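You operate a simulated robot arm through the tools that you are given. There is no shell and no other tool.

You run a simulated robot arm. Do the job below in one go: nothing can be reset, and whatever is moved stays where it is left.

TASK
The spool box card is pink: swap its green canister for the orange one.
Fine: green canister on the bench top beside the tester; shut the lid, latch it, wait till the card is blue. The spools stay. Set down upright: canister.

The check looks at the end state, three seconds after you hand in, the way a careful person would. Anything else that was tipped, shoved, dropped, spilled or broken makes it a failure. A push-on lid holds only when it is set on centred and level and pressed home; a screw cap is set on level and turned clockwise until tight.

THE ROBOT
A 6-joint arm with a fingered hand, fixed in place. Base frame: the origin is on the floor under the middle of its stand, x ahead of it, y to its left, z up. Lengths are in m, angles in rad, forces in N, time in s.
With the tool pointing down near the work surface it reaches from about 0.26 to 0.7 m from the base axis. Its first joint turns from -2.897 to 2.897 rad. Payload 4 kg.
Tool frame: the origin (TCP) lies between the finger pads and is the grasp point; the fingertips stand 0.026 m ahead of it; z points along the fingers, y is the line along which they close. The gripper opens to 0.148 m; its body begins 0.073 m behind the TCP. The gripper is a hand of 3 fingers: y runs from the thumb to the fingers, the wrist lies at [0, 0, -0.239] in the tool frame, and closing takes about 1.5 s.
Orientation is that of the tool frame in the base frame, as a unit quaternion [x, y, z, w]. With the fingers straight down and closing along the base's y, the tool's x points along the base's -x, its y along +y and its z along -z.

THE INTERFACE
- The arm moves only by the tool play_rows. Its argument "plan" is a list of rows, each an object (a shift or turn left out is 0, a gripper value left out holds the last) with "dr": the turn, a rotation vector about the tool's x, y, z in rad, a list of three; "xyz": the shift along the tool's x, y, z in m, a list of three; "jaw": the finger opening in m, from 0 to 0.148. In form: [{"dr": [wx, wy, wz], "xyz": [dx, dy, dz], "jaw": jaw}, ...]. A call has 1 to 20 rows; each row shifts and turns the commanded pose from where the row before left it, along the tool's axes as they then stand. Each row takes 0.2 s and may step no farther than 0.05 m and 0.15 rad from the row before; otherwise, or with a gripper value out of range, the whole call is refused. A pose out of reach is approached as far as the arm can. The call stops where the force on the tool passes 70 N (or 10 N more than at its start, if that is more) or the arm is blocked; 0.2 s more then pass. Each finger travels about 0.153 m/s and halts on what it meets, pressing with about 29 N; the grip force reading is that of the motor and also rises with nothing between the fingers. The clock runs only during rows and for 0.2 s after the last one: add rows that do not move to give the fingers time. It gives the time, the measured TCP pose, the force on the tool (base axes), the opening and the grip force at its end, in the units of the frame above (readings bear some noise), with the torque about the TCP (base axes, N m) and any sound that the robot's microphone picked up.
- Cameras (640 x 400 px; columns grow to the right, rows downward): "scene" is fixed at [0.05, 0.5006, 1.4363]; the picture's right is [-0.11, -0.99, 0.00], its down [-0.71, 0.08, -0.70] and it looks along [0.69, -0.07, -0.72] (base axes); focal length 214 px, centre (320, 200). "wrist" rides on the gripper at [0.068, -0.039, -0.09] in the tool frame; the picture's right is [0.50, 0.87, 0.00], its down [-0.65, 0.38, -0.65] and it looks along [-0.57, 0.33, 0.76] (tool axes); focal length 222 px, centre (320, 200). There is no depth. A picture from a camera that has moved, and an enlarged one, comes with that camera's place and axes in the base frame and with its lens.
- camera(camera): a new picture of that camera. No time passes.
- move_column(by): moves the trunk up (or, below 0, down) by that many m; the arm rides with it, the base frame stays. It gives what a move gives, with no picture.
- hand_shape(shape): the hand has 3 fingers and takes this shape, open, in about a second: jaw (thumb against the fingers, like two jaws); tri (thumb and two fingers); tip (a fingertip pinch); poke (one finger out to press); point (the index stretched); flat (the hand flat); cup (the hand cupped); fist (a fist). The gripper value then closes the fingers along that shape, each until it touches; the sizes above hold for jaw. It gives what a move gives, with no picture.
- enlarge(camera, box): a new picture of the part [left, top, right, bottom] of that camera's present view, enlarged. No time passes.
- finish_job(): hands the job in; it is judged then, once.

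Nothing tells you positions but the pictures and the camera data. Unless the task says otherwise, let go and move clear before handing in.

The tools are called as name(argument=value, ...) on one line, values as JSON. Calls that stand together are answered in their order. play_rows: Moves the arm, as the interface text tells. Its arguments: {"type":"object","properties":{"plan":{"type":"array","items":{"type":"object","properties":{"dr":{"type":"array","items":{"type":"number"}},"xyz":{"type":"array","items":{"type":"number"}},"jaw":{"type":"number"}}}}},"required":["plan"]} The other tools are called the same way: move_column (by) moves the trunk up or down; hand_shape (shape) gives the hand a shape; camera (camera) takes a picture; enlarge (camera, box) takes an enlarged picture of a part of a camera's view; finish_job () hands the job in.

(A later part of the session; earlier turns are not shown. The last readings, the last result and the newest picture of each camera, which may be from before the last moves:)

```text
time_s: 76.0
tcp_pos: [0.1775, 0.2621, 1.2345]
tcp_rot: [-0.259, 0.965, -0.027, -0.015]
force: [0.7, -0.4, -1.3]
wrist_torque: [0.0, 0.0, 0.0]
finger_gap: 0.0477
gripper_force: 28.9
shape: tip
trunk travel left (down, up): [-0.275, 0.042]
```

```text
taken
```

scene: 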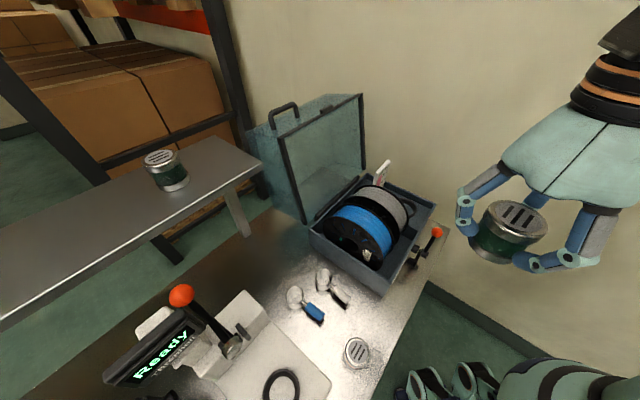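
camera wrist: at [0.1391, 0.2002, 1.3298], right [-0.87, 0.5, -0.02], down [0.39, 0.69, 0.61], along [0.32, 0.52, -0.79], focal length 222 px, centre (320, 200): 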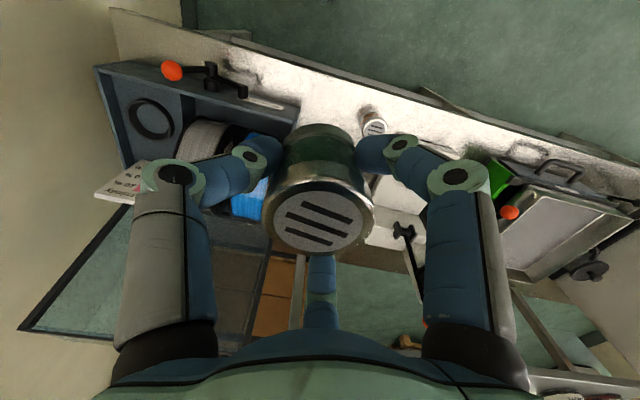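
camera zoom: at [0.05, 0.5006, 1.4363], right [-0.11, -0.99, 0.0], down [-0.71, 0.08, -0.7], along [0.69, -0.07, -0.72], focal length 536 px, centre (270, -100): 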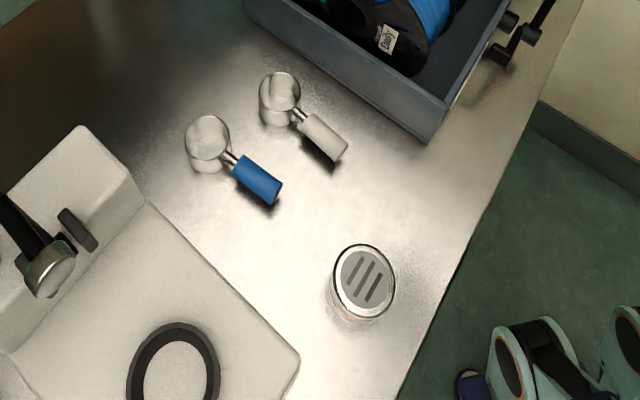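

play_rows(plan=[{"dr": [-0.0444, -0.043, 0]}, {"xyz": [-0.022, 0.0136, 0.0]}, {"xyz": [-0.0221, 0.0136, 0.0]}, {}, {"xyz": [0, 0, 0.045]}, {"xyz": [0, 0, 0.045]}, {"xyz": [0, 0, 0.045]}, {"xyz": [0, 0, 0.045]}, {}])

camera(camera="wrist")

camera(camera="scene")

```text
time_s: 78.0
tcp_pos: [0.1984, 0.3092, 1.0584]
tcp_rot: [-0.263, 0.965, 0.002, 0.001]
force: [1.7, -0.9, -0.8]
wrist_torque: [0.0, 0.02, -0.01]
finger_gap: 0.0478
gripper_force: 29.5
shape: tip
trunk travel left (down, up): [-0.275, 0.042]
```

```text
taken
camera wrist: at [0.1599, 0.2414, 1.1481], right [-0.87, 0.49, 0.0], down [0.37, 0.66, 0.66], along [0.32, 0.57, -0.75], focal length 222 px, centre (320, 200)
```

wrist: 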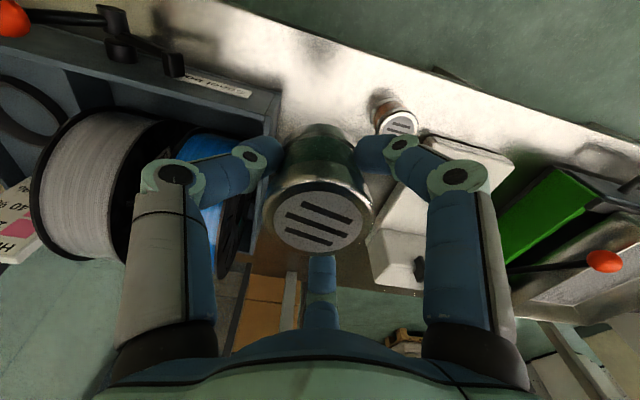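

```text
taken
```

scene: 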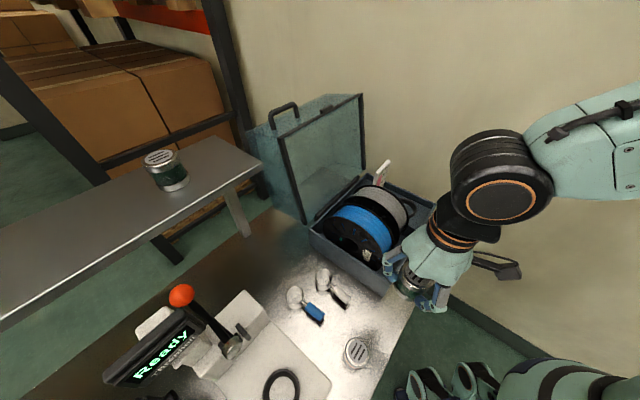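

play_rows(plan=[{"xyz": [0, 0, 0.045]}, {"xyz": [0, 0, 0.045]}, {"xyz": [0, 0, 0.045]}, {"xyz": [0, 0, 0.03]}, {}, {}])

camera(camera="wrist")

enlarge(camera="scene", box=[320, 220, 460, 380])

```text
time_s: 79.4
tcp_pos: [0.2007, 0.3123, 0.893]
tcp_rot: [-0.263, 0.965, 0.001, 0.002]
force: [0.1, 0.0, -0.7]
wrist_torque: [0.03, 0.04, -0.02]
finger_gap: 0.0479
gripper_force: 28.6
shape: tip
trunk travel left (down, up): [-0.275, 0.042]
```

```text
taken
camera wrist: at [0.1625, 0.2441, 0.9817], right [-0.87, 0.49, 0.0], down [0.37, 0.66, 0.66], along [0.32, 0.57, -0.75], focal length 222 px, centre (320, 200)
```

wrist: 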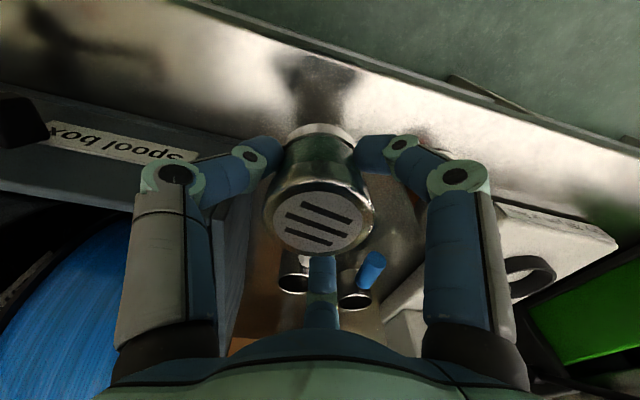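

```text
2.50 times, centred on (390, 300) of scene
camera zoom: at [0.05, 0.5006, 1.4363], right [-0.11, -0.99, 0.0], down [-0.71, 0.08, -0.7], along [0.69, -0.07, -0.72], focal length 536 px, centre (145, -50)
```

zoom: 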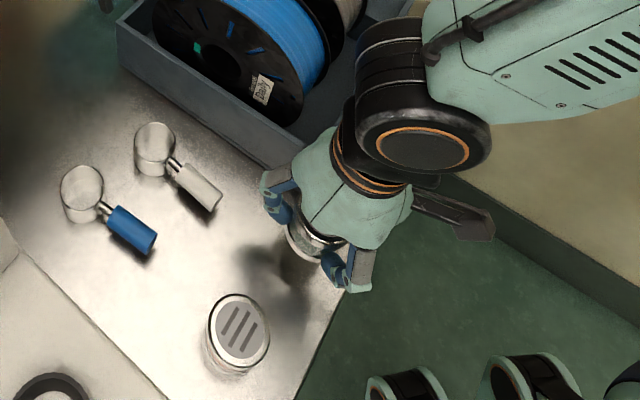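

play_rows(plan=[{"xyz": [0, 0, 0.02]}, {"xyz": [0, 0, 0.01]}, {"xyz": [0, 0, 0.008]}, {}])

enlarge(camera="scene", box=[360, 250, 420, 310])

```text
time_s: 80.4
tcp_pos: [0.1998, 0.3116, 0.8538]
tcp_rot: [-0.263, 0.965, 0.002, 0.001]
force: [0.4, -0.2, -0.1]
wrist_torque: [-0.01, -0.02, 0.03]
finger_gap: 0.0479
gripper_force: 28.6
shape: tip
trunk travel left (down, up): [-0.275, 0.042]
```

```text
6.67 times, centred on (390, 280) of scene
camera zoom: at [0.05, 0.5006, 1.4363], right [-0.11, -0.99, 0.0], down [-0.71, 0.08, -0.7], along [0.69, -0.07, -0.72], focal length 1430 px, centre (-147, -333)
```

zoom: 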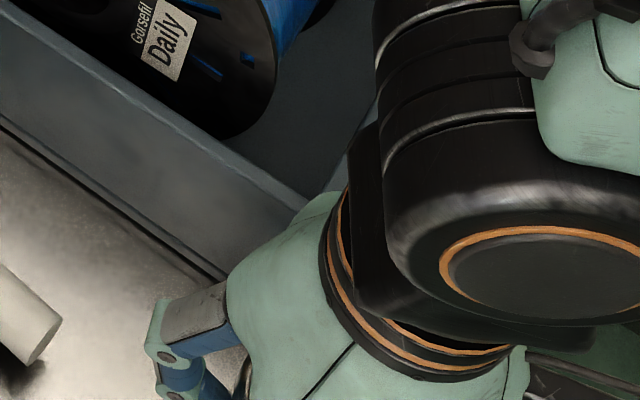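

play_rows(plan=[{"xyz": [0, 0, 0.004]}, {}])

play_rows(plan=[{"xyz": [0, 0, 0.003]}, {}])

play_rows(plan=[{"xyz": [0, 0, 0.003]}, {}])

```text
time_s: 81.0
tcp_pos: [0.1995, 0.3119, 0.8503]
tcp_rot: [-0.263, 0.965, 0.002, 0.002]
force: [-1.0, -0.3, -1.6]
wrist_torque: [-0.01, 0.03, 0.01]
finger_gap: 0.0476
gripper_force: 28.4
shape: tip
trunk travel left (down, up): [-0.275, 0.042]
```

```text
time_s: 81.6
tcp_pos: [0.1998, 0.3116, 0.8467]
tcp_rot: [-0.263, 0.965, 0.002, 0.001]
force: [0.3, 0.4, -0.5]
wrist_torque: [0.03, 0.04, -0.05]
finger_gap: 0.0479
gripper_force: 29.3
shape: tip
trunk travel left (down, up): [-0.275, 0.042]
```

```text
time_s: 82.2
tcp_pos: [0.2014, 0.3105, 0.8435]
tcp_rot: [-0.263, 0.965, 0.002, 0.002]
force: [-0.4, -0.3, -1.8]
wrist_torque: [0.0, 0.04, -0.03]
finger_gap: 0.0478
gripper_force: 29.4
shape: tip
trunk travel left (down, up): [-0.275, 0.042]
```

play_rows(plan=[{"xyz": [0, 0, 0.003]}, {}])

play_rows(plan=[{"xyz": [0, 0, 0.003]}, {}])

play_rows(plan=[{"xyz": [0, 0, 0.003]}, {}])

```text
time_s: 82.8
tcp_pos: [0.1996, 0.3111, 0.8407]
tcp_rot: [-0.264, 0.965, 0.001, 0.002]
force: [-1.0, -0.1, 0.4]
wrist_torque: [0.0, -0.03, 0.01]
finger_gap: 0.0477
gripper_force: 28.9
shape: tip
trunk travel left (down, up): [-0.275, 0.042]
```

```text
time_s: 83.4
tcp_pos: [0.1994, 0.3106, 0.8399]
tcp_rot: [-0.263, 0.965, 0.003, 0.002]
force: [-1.0, 0.6, 25.4]
wrist_torque: [-0.06, -0.04, -0.06]
finger_gap: 0.0485
gripper_force: 28.9
shape: tip
trunk travel left (down, up): [-0.275, 0.042]
```

```text
time_s: 84.0
tcp_pos: [0.2004, 0.3105, 0.837]
tcp_rot: [-0.264, 0.965, 0.004, 0.004]
force: [2.8, -0.4, 56.3]
wrist_torque: [-0.09, -0.18, 0.0]
finger_gap: 0.0522
gripper_force: 29.1
shape: tip
trunk travel left (down, up): [-0.275, 0.042]
```

Contact with the bench came at TCP z ≈ 0.840. I'll back off the slight over-press and release the canister.

play_rows(plan=[{"xyz": [0, 0, -0.004]}, {}, {"jaw": 0.056}, {"jaw": 0.062}, {"jaw": 0.07}, {"jaw": 0.08}, {}])

camera(camera="wrist")

```text
time_s: 85.6
tcp_pos: [0.1993, 0.3113, 0.8376]
tcp_rot: [-0.263, 0.965, 0.002, 0.002]
force: [0.6, 0.5, 1.6]
wrist_torque: [0.0, -0.01, 0.01]
finger_gap: 0.0793
gripper_force: 0.0
shape: tip
trunk travel left (down, up): [-0.275, 0.042]
```

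```text
taken
camera wrist: at [0.1607, 0.243, 0.9288], right [-0.87, 0.49, 0.0], down [0.37, 0.66, 0.66], along [0.32, 0.57, -0.75], focal length 222 px, centre (320, 200)
```

wrist: 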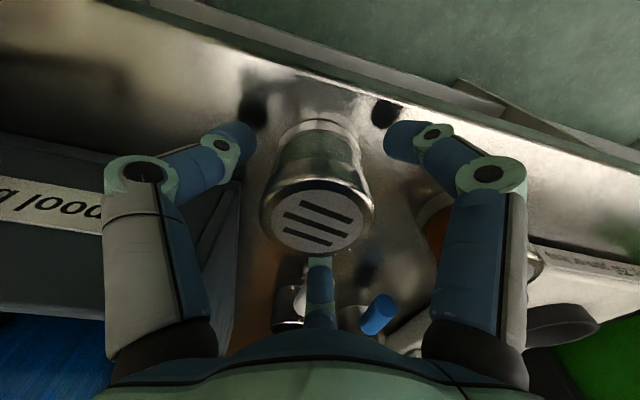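

The green canister stands upright at its temporary spot. I'll lift clear, then yaw and lean the hand about 28° so the fingers can reach the orange canister while the wrist stays on the reachable side.

play_rows(plan=[{"xyz": [0, 0, -0.02]}, {"xyz": [0, 0, -0.04]}, {"xyz": [0, 0, -0.045]}, {"xyz": [0, 0, -0.045]}, {"jaw": 0.1}, {"dr": [0, 0, 0.132]}, {"dr": [0, 0, 0.132]}, {"dr": [0, 0, 0.132]}, {"dr": [0, 0, 0.132]}, {"dr": [0, 0, 0.132]}, {"dr": [0, 0, 0.132]}, {}])

camera(camera="wrist")

enlarge(camera="scene", box=[320, 220, 460, 380])

```text
time_s: 88.2
tcp_pos: [0.1991, 0.3116, 0.9874]
tcp_rot: [0.13, 0.991, 0.001, 0.001]
force: [0.0, 0.6, 0.2]
wrist_torque: [-0.01, 0.02, 0.01]
finger_gap: 0.0998
gripper_force: 0.0
shape: tip
trunk travel left (down, up): [-0.275, 0.042]
```

```text
taken
camera wrist: at [0.1242, 0.2895, 1.0781], right [-0.26, 0.97, 0.0], down [0.73, 0.19, 0.65], along [0.63, 0.17, -0.76], focal length 222 px, centre (320, 200)
```

wrist: 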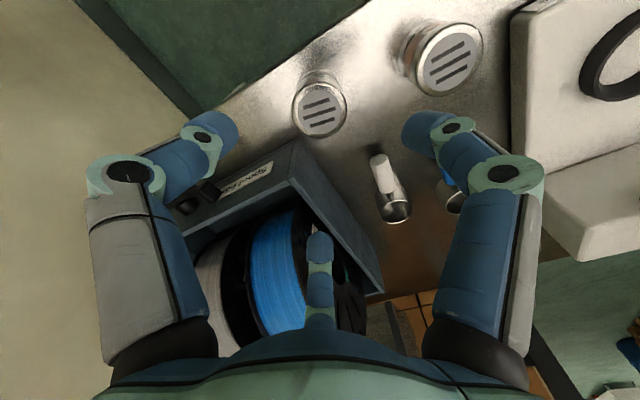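

```text
2.50 times, centred on (390, 300) of scene
camera zoom: at [0.05, 0.5006, 1.4363], right [-0.11, -0.99, 0.0], down [-0.71, 0.08, -0.7], along [0.69, -0.07, -0.72], focal length 536 px, centre (145, -50)
```

zoom: 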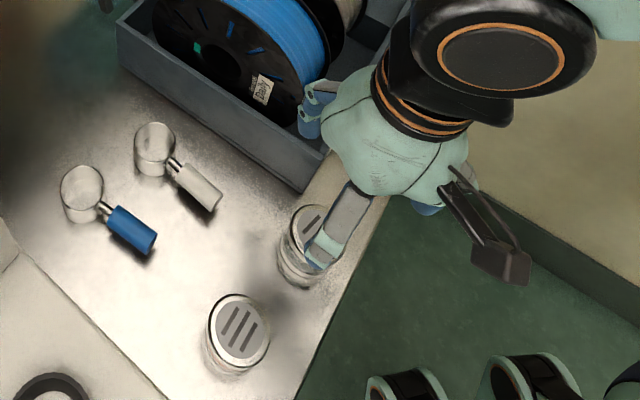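

play_rows(plan=[{"dr": [-0.0611, 0.1058, 0]}, {"dr": [-0.0611, 0.1058, 0]}, {"dr": [-0.0611, 0.1058, 0]}, {"dr": [-0.0611, 0.1058, 0]}, {"xyz": [0.0103, 0.0277, 0.029]}, {}])

camera(camera="wrist")

enlarge(camera="scene", box=[300, 220, 460, 400])

```text
time_s: 89.6
tcp_pos: [0.1888, 0.348, 0.9744]
tcp_rot: [0.126, 0.962, 0.149, -0.192]
force: [-1.1, -0.2, 0.4]
wrist_torque: [0.03, -0.03, 0.01]
finger_gap: 0.1
gripper_force: 0.1
shape: tip
trunk travel left (down, up): [-0.275, 0.042]
```

```text
taken
camera wrist: at [0.1464, 0.2935, 1.0718], right [-0.19, 0.89, 0.41], down [0.92, 0.01, 0.4], along [0.35, 0.45, -0.82], focal length 222 px, centre (320, 200)
```

wrist: 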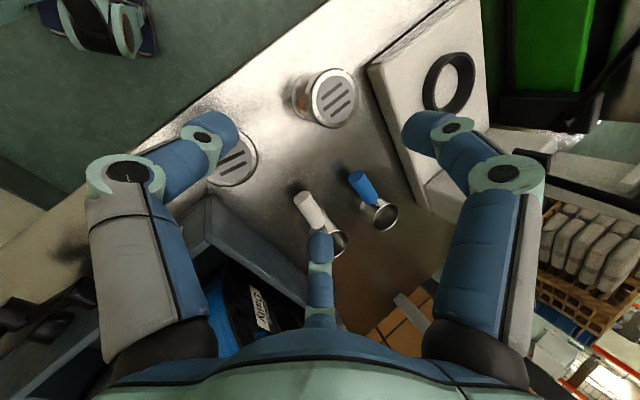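

```text
2.22 times, centred on (380, 310) of scene
camera zoom: at [0.05, 0.5006, 1.4363], right [-0.11, -0.99, 0.0], down [-0.71, 0.08, -0.7], along [0.69, -0.07, -0.72], focal length 477 px, centre (187, -44)
```

zoom: 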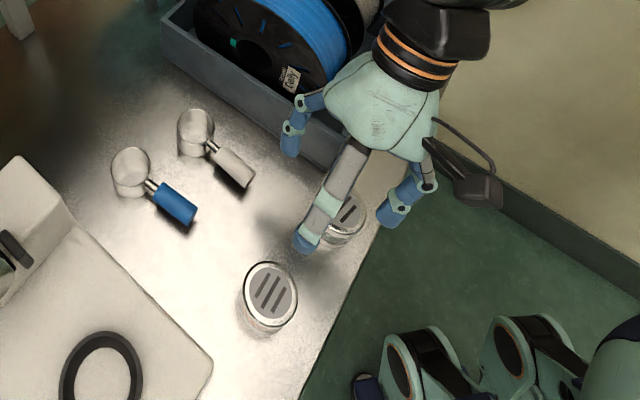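

The prediction matches the image to within 2 px. Advancing along the leaned axis toward the orange canister.

play_rows(plan=[{"xyz": [0, 0, 0.04]}, {"xyz": [0, 0, 0.04]}, {"xyz": [0, 0, 0.03]}, {}])

camera(camera="wrist")

enlarge(camera="scene", box=[310, 270, 410, 390])

```text
time_s: 90.6
tcp_pos: [0.1529, 0.3829, 0.8772]
tcp_rot: [0.126, 0.962, 0.149, -0.191]
force: [0.3, -0.2, -0.1]
wrist_torque: [-0.01, 0.02, 0.0]
finger_gap: 0.0996
gripper_force: 0.0
shape: tip
trunk travel left (down, up): [-0.275, 0.042]
```

```text
taken
camera wrist: at [0.1108, 0.3296, 0.9748], right [-0.19, 0.89, 0.41], down [0.92, 0.01, 0.4], along [0.35, 0.45, -0.82], focal length 222 px, centre (320, 200)
```

wrist: 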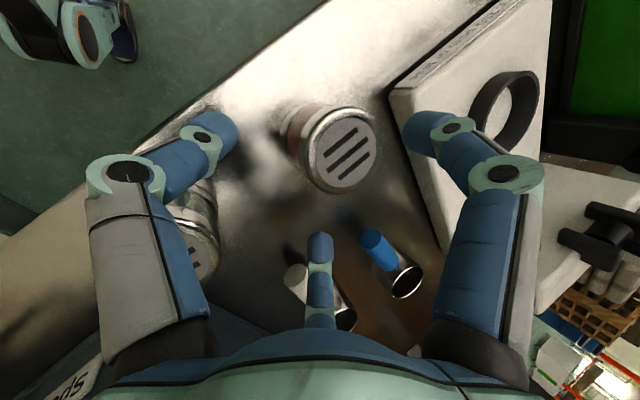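

```text
3.33 times, centred on (360, 330) of scene
camera zoom: at [0.05, 0.5006, 1.4363], right [-0.11, -0.99, 0.0], down [-0.71, 0.08, -0.7], along [0.69, -0.07, -0.72], focal length 715 px, centre (187, -233)
```

zoom: 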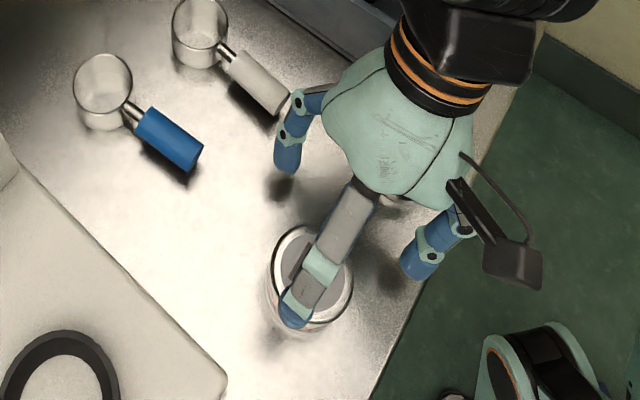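

play_rows(plan=[{"xyz": [0, 0, 0.02]}, {"xyz": [0, 0, 0.012]}, {}])

camera(camera="wrist")

enlarge(camera="scene", box=[310, 270, 410, 390])

```text
time_s: 91.4
tcp_pos: [0.1423, 0.3955, 0.847]
tcp_rot: [0.125, 0.962, 0.149, -0.191]
force: [0.0, -0.4, 0.4]
wrist_torque: [0.02, 0.01, -0.04]
finger_gap: 0.0997
gripper_force: 0.0
shape: tip
trunk travel left (down, up): [-0.275, 0.042]
```

```text
taken
camera wrist: at [0.1008, 0.341, 0.9458], right [-0.19, 0.89, 0.41], down [0.92, 0.01, 0.4], along [0.35, 0.45, -0.82], focal length 222 px, centre (320, 200)
```

wrist: 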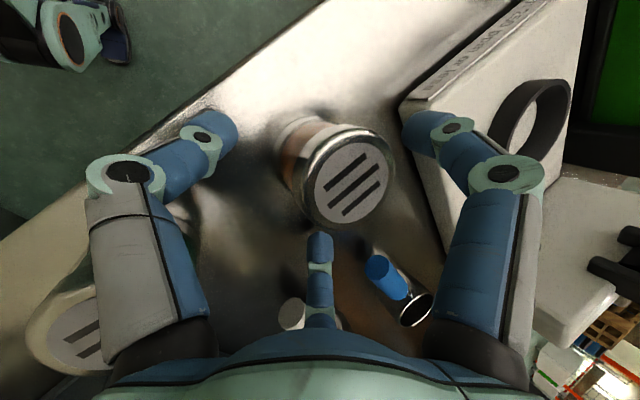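

```text
3.33 times, centred on (360, 330) of scene
camera zoom: at [0.05, 0.5006, 1.4363], right [-0.11, -0.99, 0.0], down [-0.71, 0.08, -0.7], along [0.69, -0.07, -0.72], focal length 715 px, centre (187, -233)
```

zoom: 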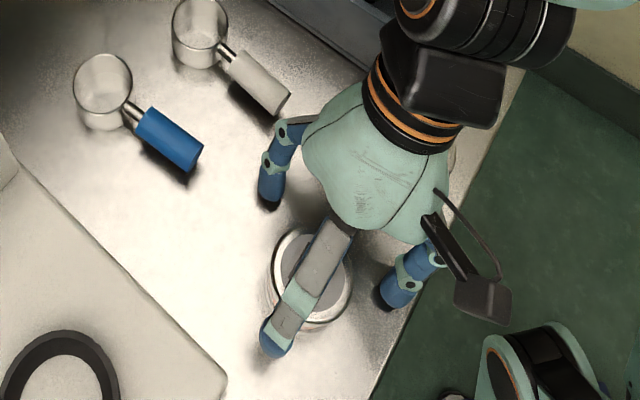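

play_rows(plan=[{"xyz": [0, 0, 0.006]}, {"jaw": 0.08}, {"jaw": 0.07}, {}])

camera(camera="wrist")

play_rows(plan=[{"jaw": 0.06}, {"jaw": 0.06}])

camera(camera="wrist")

```text
time_s: 92.4
tcp_pos: [0.1415, 0.3973, 0.8416]
tcp_rot: [0.125, 0.962, 0.149, -0.192]
force: [0.4, -0.1, 0.0]
wrist_torque: [0.0, 0.05, 0.02]
finger_gap: 0.0707
gripper_force: 0.0
shape: tip
trunk travel left (down, up): [-0.275, 0.042]
```

```text
taken
camera wrist: at [0.0987, 0.343, 0.9403], right [-0.19, 0.89, 0.41], down [0.92, 0.01, 0.4], along [0.35, 0.45, -0.82], focal length 222 px, centre (320, 200)
```

wrist: 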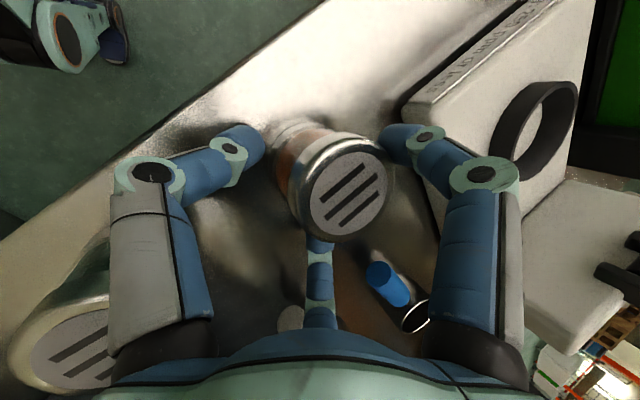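

```text
time_s: 93.0
tcp_pos: [0.1417, 0.3958, 0.8432]
tcp_rot: [0.125, 0.962, 0.149, -0.192]
force: [0.2, -0.4, -0.7]
wrist_torque: [0.0, 0.03, -0.01]
finger_gap: 0.0602
gripper_force: 0.1
shape: tip
trunk travel left (down, up): [-0.275, 0.042]
```

```text
taken
camera wrist: at [0.0987, 0.3431, 0.9403], right [-0.19, 0.89, 0.41], down [0.92, 0.01, 0.4], along [0.35, 0.45, -0.82], focal length 222 px, centre (320, 200)
```

wrist: 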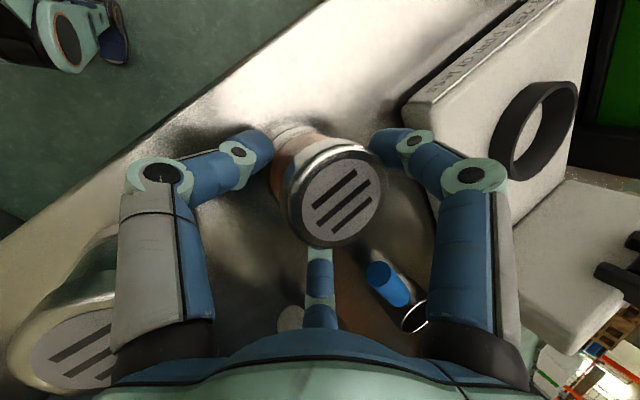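

The orange canister is being guided into alignment with the hand. I'll continue closing.

play_rows(plan=[{"jaw": 0.053}, {"jaw": 0.047}, {"jaw": 0.042}, {"jaw": 0.04}, {"jaw": 0.04}])

camera(camera="wrist")

enlarge(camera="scene", box=[310, 270, 410, 390])

```text
time_s: 94.2
tcp_pos: [0.1411, 0.3965, 0.8421]
tcp_rot: [0.125, 0.962, 0.15, -0.192]
force: [1.5, -2.1, 4.2]
wrist_torque: [-0.19, -0.12, 0.03]
finger_gap: 0.0532
gripper_force: 29.2
shape: tip
trunk travel left (down, up): [-0.275, 0.042]
```

```text
taken
camera wrist: at [0.0988, 0.3428, 0.9405], right [-0.19, 0.89, 0.41], down [0.92, 0.01, 0.4], along [0.35, 0.45, -0.82], focal length 222 px, centre (320, 200)
```

wrist: 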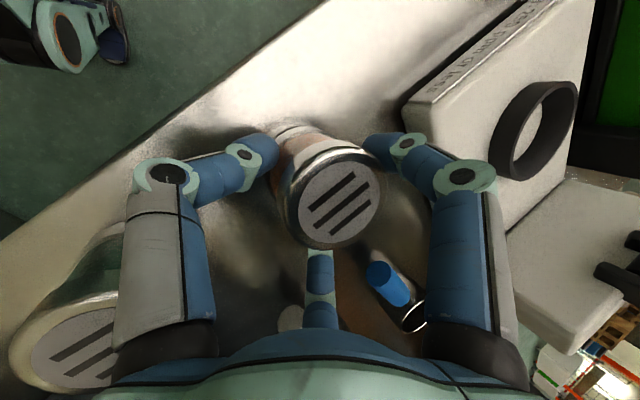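

```text
3.33 times, centred on (360, 330) of scene
camera zoom: at [0.05, 0.5006, 1.4363], right [-0.11, -0.99, 0.0], down [-0.71, 0.08, -0.7], along [0.69, -0.07, -0.72], focal length 715 px, centre (187, -233)
```

zoom: 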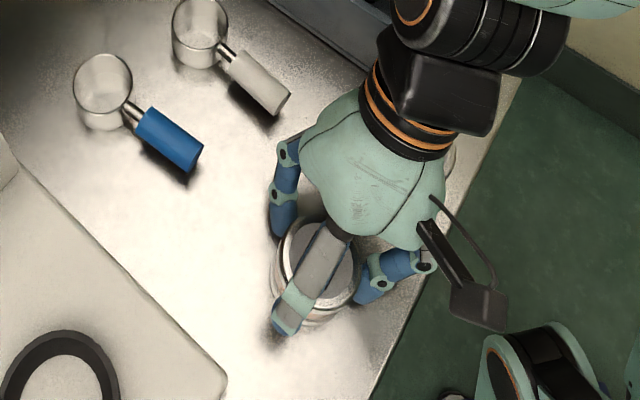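

The canister is gripped at 29 N, partly aligned with the leaned hand. I'll lift it gently and check the hold.

play_rows(plan=[{"xyz": [0, 0, -0.005]}, {"xyz": [0, 0, -0.01]}, {"xyz": [0, 0, -0.02]}, {"xyz": [0, 0, -0.03]}, {}])

camera(camera="wrist")

enlarge(camera="scene", box=[310, 230, 430, 370])

```text
time_s: 95.4
tcp_pos: [0.1622, 0.3756, 0.9003]
tcp_rot: [0.125, 0.962, 0.149, -0.192]
force: [-0.6, -1.2, -1.1]
wrist_torque: [-0.07, -0.04, -0.02]
finger_gap: 0.0534
gripper_force: 28.8
shape: tip
trunk travel left (down, up): [-0.275, 0.042]
```

```text
taken
camera wrist: at [0.1195, 0.3219, 0.9982], right [-0.19, 0.89, 0.41], down [0.92, 0.01, 0.4], along [0.35, 0.45, -0.82], focal length 222 px, centre (320, 200)
```

wrist: 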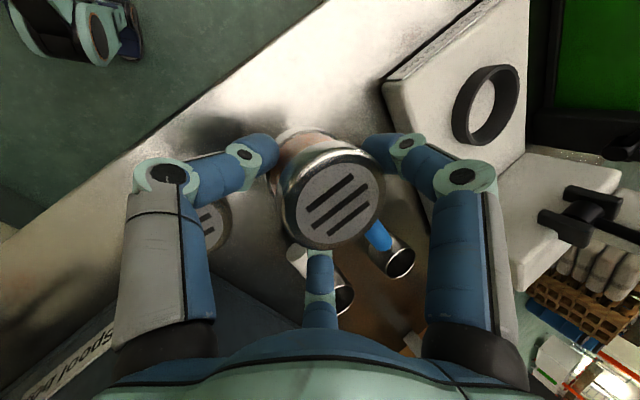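

```text
2.86 times, centred on (370, 300) of scene
camera zoom: at [0.05, 0.5006, 1.4363], right [-0.11, -0.99, 0.0], down [-0.71, 0.08, -0.7], along [0.69, -0.07, -0.72], focal length 613 px, centre (177, -86)
```

zoom: 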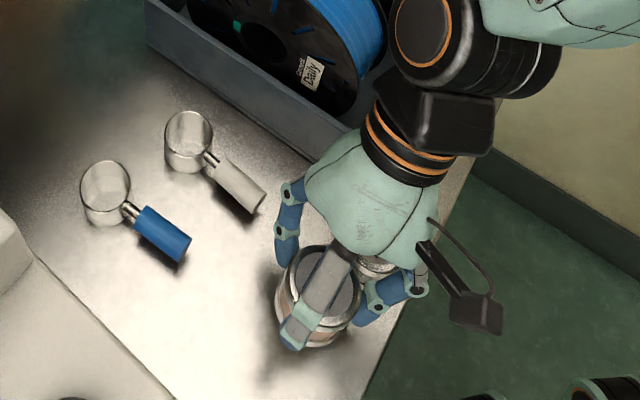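

The hold is good. I'll raise it straight up, well clear of the green canister and the spools, then move right and return the hand to vertical.

play_rows(plan=[{"xyz": [0.0163, 0.0094, -0.0353]}, {"xyz": [0.0163, 0.0094, -0.0353]}, {"xyz": [0.0163, 0.0094, -0.0353]}, {"xyz": [0.0163, 0.0094, -0.0353]}, {"xyz": [0.0163, 0.0094, -0.0353]}, {"xyz": [0.0163, 0.0094, -0.0353]}, {"xyz": [-0.0344, -0.0199, -0.0211]}, {"xyz": [-0.0344, -0.0199, -0.0211]}, {"xyz": [-0.0344, -0.0199, -0.0211]}, {"dr": [0.0611, -0.1058, 0]}, {"dr": [0.0611, -0.1058, 0]}, {"dr": [0.0611, -0.1058, 0]}, {"dr": [0.0611, -0.1058, 0]}, {}])

camera(camera="wrist")

camera(camera="scene")

```text
time_s: 98.4
tcp_pos: [0.2568, 0.2804, 1.1397]
tcp_rot: [0.13, 0.992, 0.002, 0.001]
force: [0.3, 0.2, -0.7]
wrist_torque: [-0.01, -0.01, -0.02]
finger_gap: 0.0527
gripper_force: 28.7
shape: tip
trunk travel left (down, up): [-0.275, 0.042]
```

```text
taken
camera wrist: at [0.1806, 0.2593, 1.2303], right [-0.26, 0.97, 0.0], down [0.73, 0.2, 0.66], along [0.63, 0.17, -0.75], focal length 222 px, centre (320, 200)
```

wrist: 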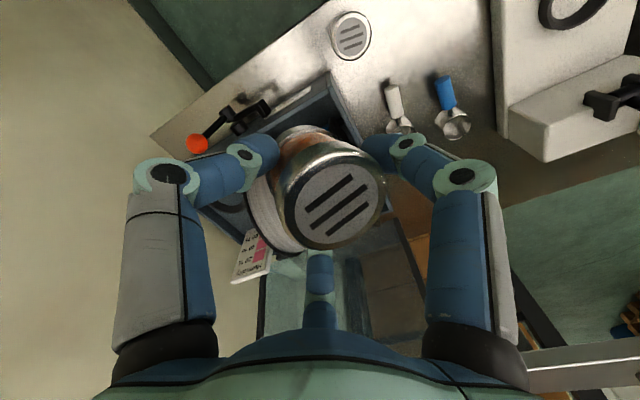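

```text
taken
```

scene: 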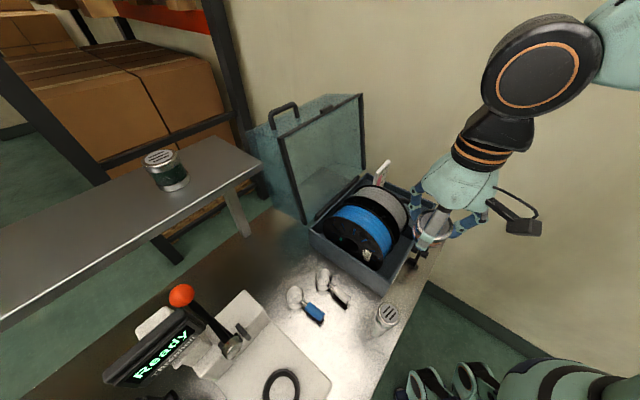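

enlarge(camera="wrist", box=[240, 100, 420, 260])

enlarge(camera="scene", box=[400, 180, 500, 270])

```text
2.50 times, centred on (330, 180) of wrist
camera zoom: at [0.1806, 0.2593, 1.2303], right [-0.26, 0.97, 0.0], down [0.73, 0.2, 0.66], along [0.63, 0.17, -0.75], focal length 555 px, centre (295, 250)
```

zoom: 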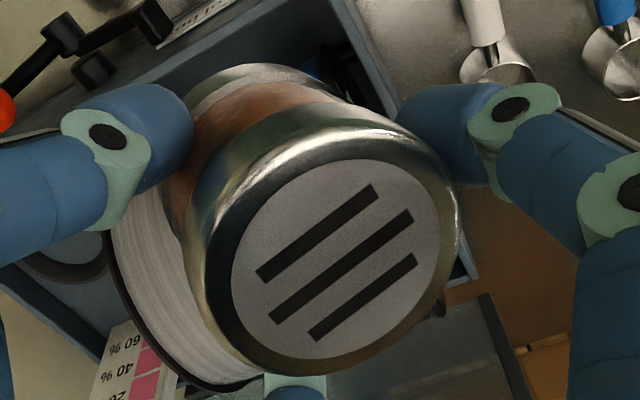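

```text
4.44 times, centred on (450, 225) of scene
camera zoom: at [0.05, 0.5006, 1.4363], right [-0.11, -0.99, 0.0], down [-0.71, 0.08, -0.7], along [0.69, -0.07, -0.72], focal length 953 px, centre (-258, 89)
```

zoom: 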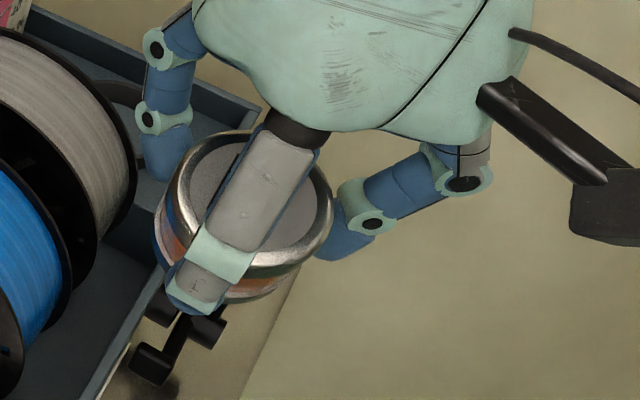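

enlarge(camera="scene", box=[415, 200, 465, 240])

```text
10.00 times, centred on (440, 220) of scene
camera zoom: at [0.05, 0.5006, 1.4363], right [-0.11, -0.99, 0.0], down [-0.71, 0.08, -0.7], along [0.69, -0.07, -0.72], focal length 2145 px, centre (-880, 0)
```

zoom: 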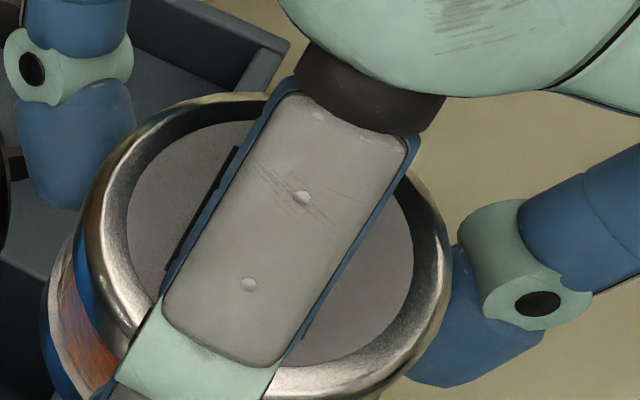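

With the hand vertical, the orange canister leans about 28° in the grip, meaning it kept its own upright attitude when I gripped it leaned. So I must lean the hand the same way when setting it in. I'll lean again and move above the empty socket.

play_rows(plan=[{"dr": [-0.0611, 0.1058, 0]}, {"dr": [-0.0611, 0.1058, 0]}, {"dr": [-0.0611, 0.1058, 0]}, {"dr": [-0.0611, 0.1058, 0]}, {"xyz": [-0.0373, -0.007, -0.019]}, {"xyz": [-0.0373, -0.007, -0.019]}, {"xyz": [-0.0373, -0.007, -0.019]}, {"xyz": [-0.0373, -0.007, -0.019]}, {"xyz": [-0.0373, -0.007, -0.019]}, {"xyz": [-0.0373, -0.007, -0.019]}, {"xyz": [-0.0373, -0.007, -0.019]}, {}])

camera(camera="wrist")

camera(camera="scene")

```text
time_s: 101.0
tcp_pos: [0.5195, 0.1403, 1.1358]
tcp_rot: [0.125, 0.962, 0.148, -0.192]
force: [0.0, 0.7, -1.4]
wrist_torque: [-0.01, -0.01, 0.02]
finger_gap: 0.0528
gripper_force: 29.2
shape: tip
trunk travel left (down, up): [-0.275, 0.042]
```

```text
taken
camera wrist: at [0.4775, 0.0867, 1.235], right [-0.19, 0.89, 0.41], down [0.92, 0.01, 0.4], along [0.35, 0.45, -0.82], focal length 222 px, centre (320, 200)
```

wrist: 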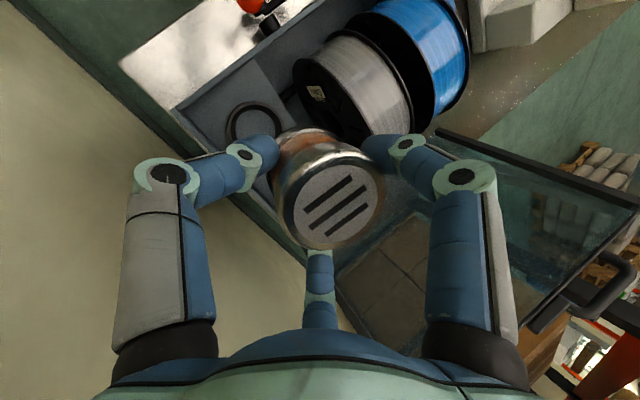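

```text
taken
```

scene: 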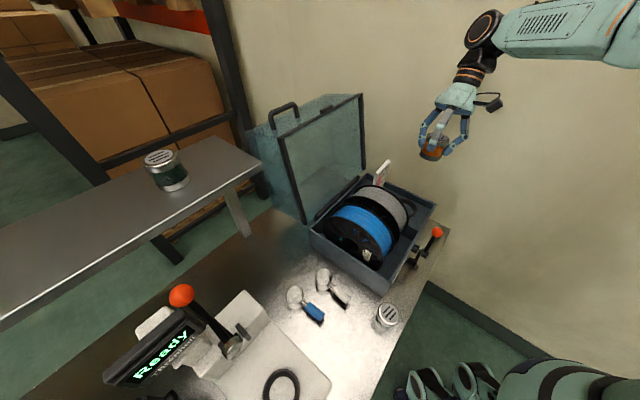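

enlarge(camera="scene", box=[405, 110, 475, 170])

enlarge(camera="wrist", box=[200, 80, 400, 260])

```text
6.67 times, centred on (440, 140) of scene
camera zoom: at [0.05, 0.5006, 1.4363], right [-0.11, -0.99, 0.0], down [-0.71, 0.08, -0.7], along [0.69, -0.07, -0.72], focal length 1430 px, centre (-480, 600)
```

zoom: 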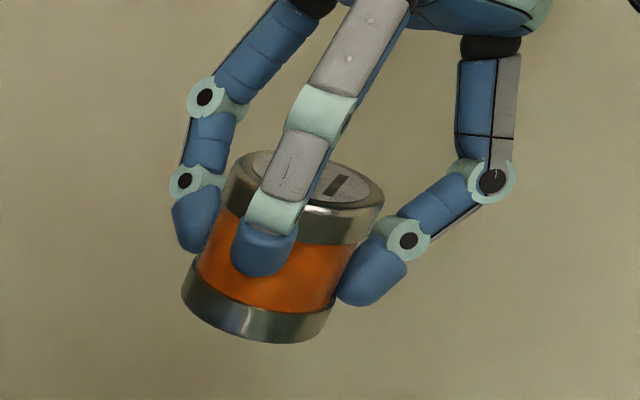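

```text
2.22 times, centred on (300, 170) of wrist
camera zoom: at [0.4775, 0.0867, 1.235], right [-0.19, 0.89, 0.41], down [0.92, 0.01, 0.4], along [0.35, 0.45, -0.82], focal length 494 px, centre (364, 267)
```

zoom: 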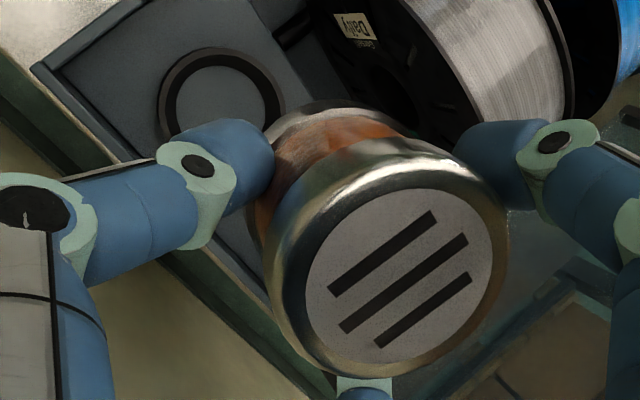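

In the leaned pose the canister hangs upright (within about 2–3°), with its centre about 6 mm to the −e1 side of the TCP. I'll line it up over the socket and descend.

play_rows(plan=[{"xyz": [-0.0028, 0.0059, 0.0003]}, {"xyz": [-0.0163, -0.0094, 0.0353]}, {"xyz": [-0.0163, -0.0094, 0.0353]}, {"xyz": [-0.0163, -0.0094, 0.0353]}, {"xyz": [-0.0122, -0.007, 0.0265]}, {}])

camera(camera="wrist")

enlarge(camera="scene", box=[370, 140, 460, 220])

```text
time_s: 102.4
tcp_pos: [0.5264, 0.1482, 0.9887]
tcp_rot: [0.125, 0.962, 0.148, -0.191]
force: [0.4, -0.2, -1.7]
wrist_torque: [-0.02, -0.01, 0.01]
finger_gap: 0.0525
gripper_force: 28.8
shape: tip
trunk travel left (down, up): [-0.275, 0.042]
```

```text
taken
camera wrist: at [0.4829, 0.0941, 1.0865], right [-0.19, 0.89, 0.41], down [0.92, 0.01, 0.4], along [0.35, 0.45, -0.82], focal length 222 px, centre (320, 200)
```

wrist: 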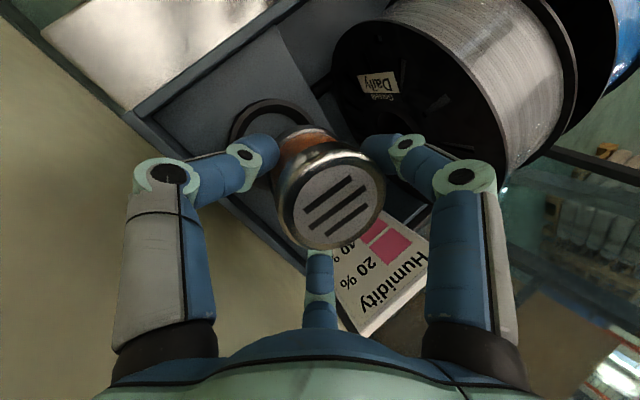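

```text
5.00 times, centred on (415, 180) of scene
camera zoom: at [0.05, 0.5006, 1.4363], right [-0.11, -0.99, 0.0], down [-0.71, 0.08, -0.7], along [0.69, -0.07, -0.72], focal length 1072 px, centre (-155, 300)
```

zoom: 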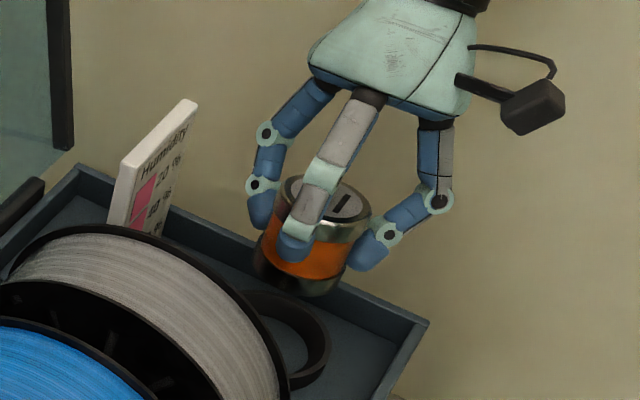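

enlarge(camera="wrist", box=[220, 80, 400, 260])

play_rows(plan=[{}])

```text
2.22 times, centred on (310, 170) of wrist
camera zoom: at [0.4829, 0.0941, 1.0865], right [-0.19, 0.89, 0.41], down [0.92, 0.01, 0.4], along [0.35, 0.45, -0.82], focal length 494 px, centre (342, 267)
```

zoom: 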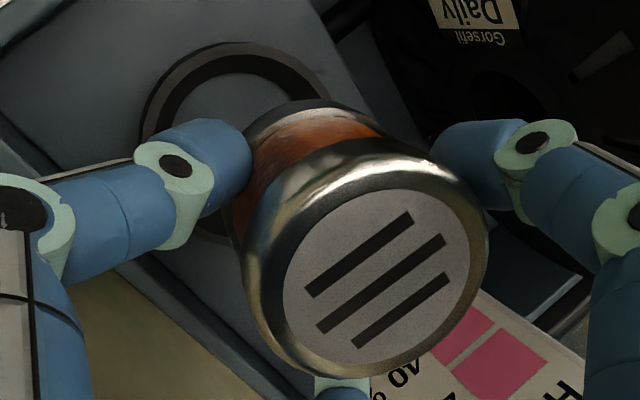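

```text
time_s: 102.8
tcp_pos: [0.526, 0.1486, 0.9876]
tcp_rot: [0.125, 0.962, 0.148, -0.191]
force: [0.0, -1.7, -2.2]
wrist_torque: [-0.01, 0.04, 0.02]
finger_gap: 0.0525
gripper_force: 28.7
shape: tip
trunk travel left (down, up): [-0.275, 0.042]
```

Alignment over the socket is within about 3 mm. I'll correct that and lower the canister into the ring.

play_rows(plan=[{"xyz": [0.0015, -0.0026, 0]}, {"xyz": [-0.0122, -0.007, 0.0265]}, {"xyz": [-0.0081, -0.0047, 0.0177]}, {}])

enlarge(camera="scene", box=[370, 150, 450, 230])

camera(camera="wrist")

```text
time_s: 103.8
tcp_pos: [0.5211, 0.1459, 0.9384]
tcp_rot: [0.126, 0.962, 0.15, -0.192]
force: [1.2, 0.1, -0.9]
wrist_torque: [0.0, 0.04, 0.01]
finger_gap: 0.0525
gripper_force: 29.4
shape: tip
trunk travel left (down, up): [-0.275, 0.042]
```

```text
5.00 times, centred on (410, 190) of scene
camera zoom: at [0.05, 0.5006, 1.4363], right [-0.11, -0.99, 0.0], down [-0.71, 0.08, -0.7], along [0.69, -0.07, -0.72], focal length 1072 px, centre (-130, 250)
```

zoom: 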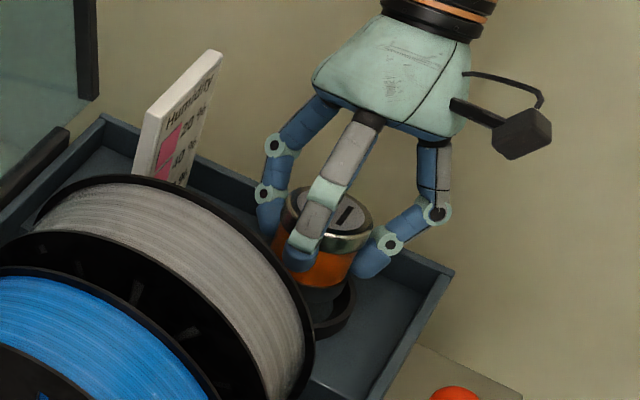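

```text
taken
camera wrist: at [0.48, 0.0927, 1.036], right [-0.19, 0.89, 0.41], down [0.92, 0.01, 0.4], along [0.35, 0.45, -0.82], focal length 222 px, centre (320, 200)
```

wrist: 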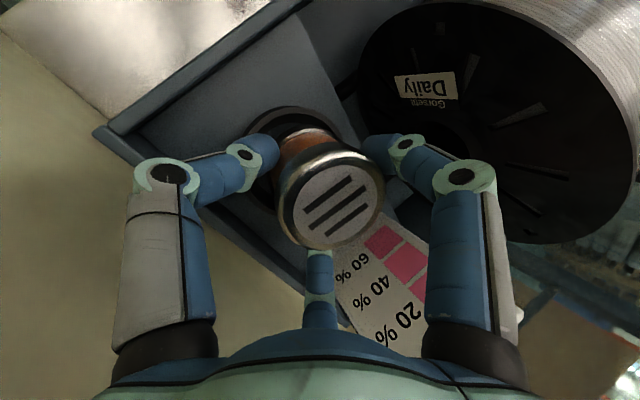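

play_rows(plan=[{"xyz": [-0.003, -0.0008, 0.0055]}, {"xyz": [-0.0025, -0.0015, 0.0053]}, {}])

play_rows(plan=[{"xyz": [-0.002, -0.0012, 0.0044]}, {}])

enlarge(camera="scene", box=[370, 150, 450, 230])

```text
time_s: 104.6
tcp_pos: [0.5233, 0.1466, 0.9267]
tcp_rot: [0.125, 0.962, 0.149, -0.191]
force: [-0.1, 0.1, -1.5]
wrist_torque: [-0.02, -0.01, -0.01]
finger_gap: 0.0525
gripper_force: 28.5
shape: tip
trunk travel left (down, up): [-0.275, 0.042]
```

```text
time_s: 105.2
tcp_pos: [0.5223, 0.1461, 0.9207]
tcp_rot: [0.125, 0.962, 0.148, -0.191]
force: [-0.6, 0.0, -1.1]
wrist_torque: [-0.03, -0.01, -0.03]
finger_gap: 0.0525
gripper_force: 28.7
shape: tip
trunk travel left (down, up): [-0.275, 0.042]
```

```text
5.00 times, centred on (410, 190) of scene
camera zoom: at [0.05, 0.5006, 1.4363], right [-0.11, -0.99, 0.0], down [-0.71, 0.08, -0.7], along [0.69, -0.07, -0.72], focal length 1072 px, centre (-130, 250)
```

zoom: 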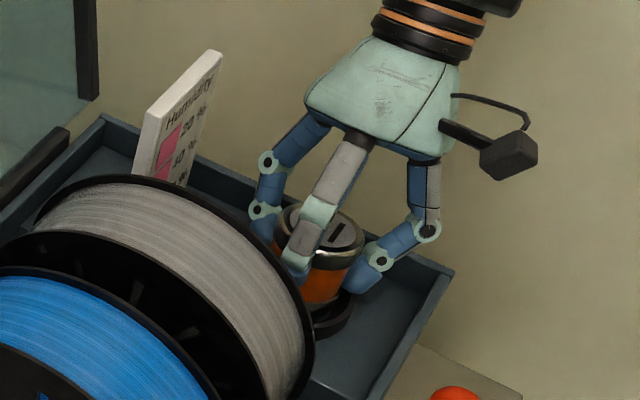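

play_rows(plan=[{"xyz": [-0.0016, -0.0009, 0.0035]}, {}])

play_rows(plan=[{"xyz": [-0.0012, -0.0007, 0.0026]}, {}])

```text
time_s: 105.8
tcp_pos: [0.5234, 0.1464, 0.917]
tcp_rot: [0.125, 0.962, 0.149, -0.192]
force: [-0.2, -0.6, -1.4]
wrist_torque: [0.01, -0.03, 0.0]
finger_gap: 0.0527
gripper_force: 29.3
shape: tip
trunk travel left (down, up): [-0.275, 0.042]
```

```text
time_s: 106.4
tcp_pos: [0.5225, 0.1457, 0.9159]
tcp_rot: [0.125, 0.962, 0.149, -0.191]
force: [0.3, 0.5, 0.9]
wrist_torque: [-0.07, -0.01, 0.01]
finger_gap: 0.0526
gripper_force: 29.1
shape: tip
trunk travel left (down, up): [-0.275, 0.042]
```

play_rows(plan=[{"xyz": [-0.0008, -0.0005, 0.0018]}, {}])

enlarge(camera="scene", box=[370, 150, 450, 230])

enlarge(camera="wrist", box=[220, 80, 400, 260])

```text
time_s: 107.0
tcp_pos: [0.5229, 0.1458, 0.914]
tcp_rot: [0.125, 0.962, 0.15, -0.191]
force: [0.9, 1.3, 11.1]
wrist_torque: [-0.2, 0.0, -0.03]
finger_gap: 0.0528
gripper_force: 29.1
shape: tip
trunk travel left (down, up): [-0.275, 0.042]
```

```text
5.00 times, centred on (410, 190) of scene
camera zoom: at [0.05, 0.5006, 1.4363], right [-0.11, -0.99, 0.0], down [-0.71, 0.08, -0.7], along [0.69, -0.07, -0.72], focal length 1072 px, centre (-130, 250)
```

zoom: 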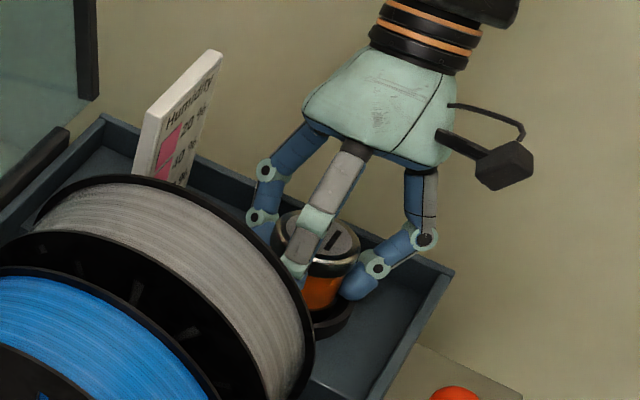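

```text
2.22 times, centred on (310, 170) of wrist
camera zoom: at [0.4803, 0.0921, 1.012], right [-0.19, 0.89, 0.41], down [0.92, 0.01, 0.4], along [0.35, 0.45, -0.82], focal length 494 px, centre (342, 267)
```

zoom: 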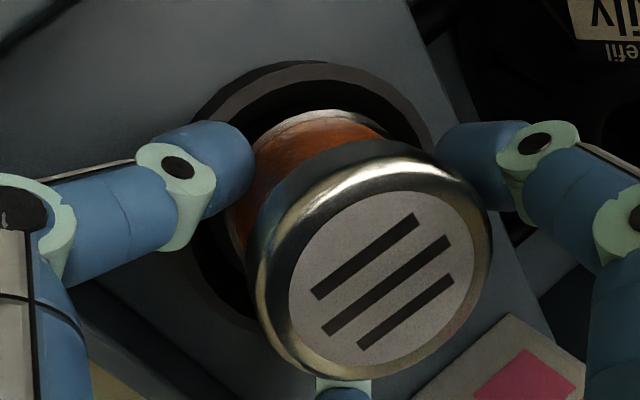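

The canister has touched down inside the ring. Releasing it gradually.

play_rows(plan=[{"jaw": 0.056}, {"jaw": 0.06}, {"jaw": 0.066}, {"jaw": 0.074}, {}])

enlarge(camera="scene", box=[370, 150, 450, 230])

enlarge(camera="wrist", box=[220, 80, 400, 260])

```text
time_s: 108.2
tcp_pos: [0.5225, 0.1461, 0.915]
tcp_rot: [0.125, 0.962, 0.148, -0.192]
force: [-0.6, 4.7, 7.1]
wrist_torque: [0.0, 0.06, 0.04]
finger_gap: 0.0633
gripper_force: 0.0
shape: tip
trunk travel left (down, up): [-0.275, 0.042]
```

```text
5.00 times, centred on (410, 190) of scene
camera zoom: at [0.05, 0.5006, 1.4363], right [-0.11, -0.99, 0.0], down [-0.71, 0.08, -0.7], along [0.69, -0.07, -0.72], focal length 1072 px, centre (-130, 250)
```

zoom: 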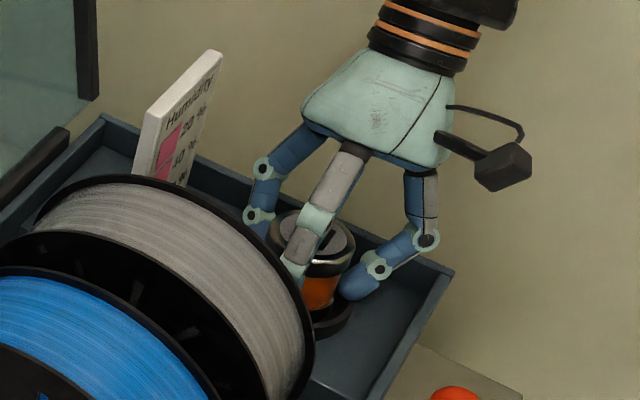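

```text
2.22 times, centred on (310, 170) of wrist
camera zoom: at [0.48, 0.0927, 1.0113], right [-0.19, 0.89, 0.41], down [0.92, 0.01, 0.4], along [0.35, 0.45, -0.82], focal length 494 px, centre (342, 267)
```

zoom: 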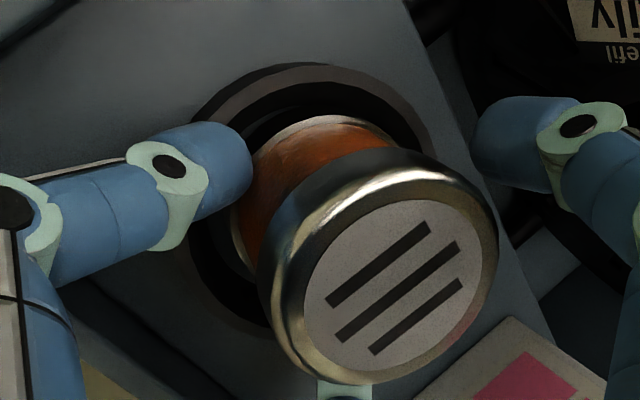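

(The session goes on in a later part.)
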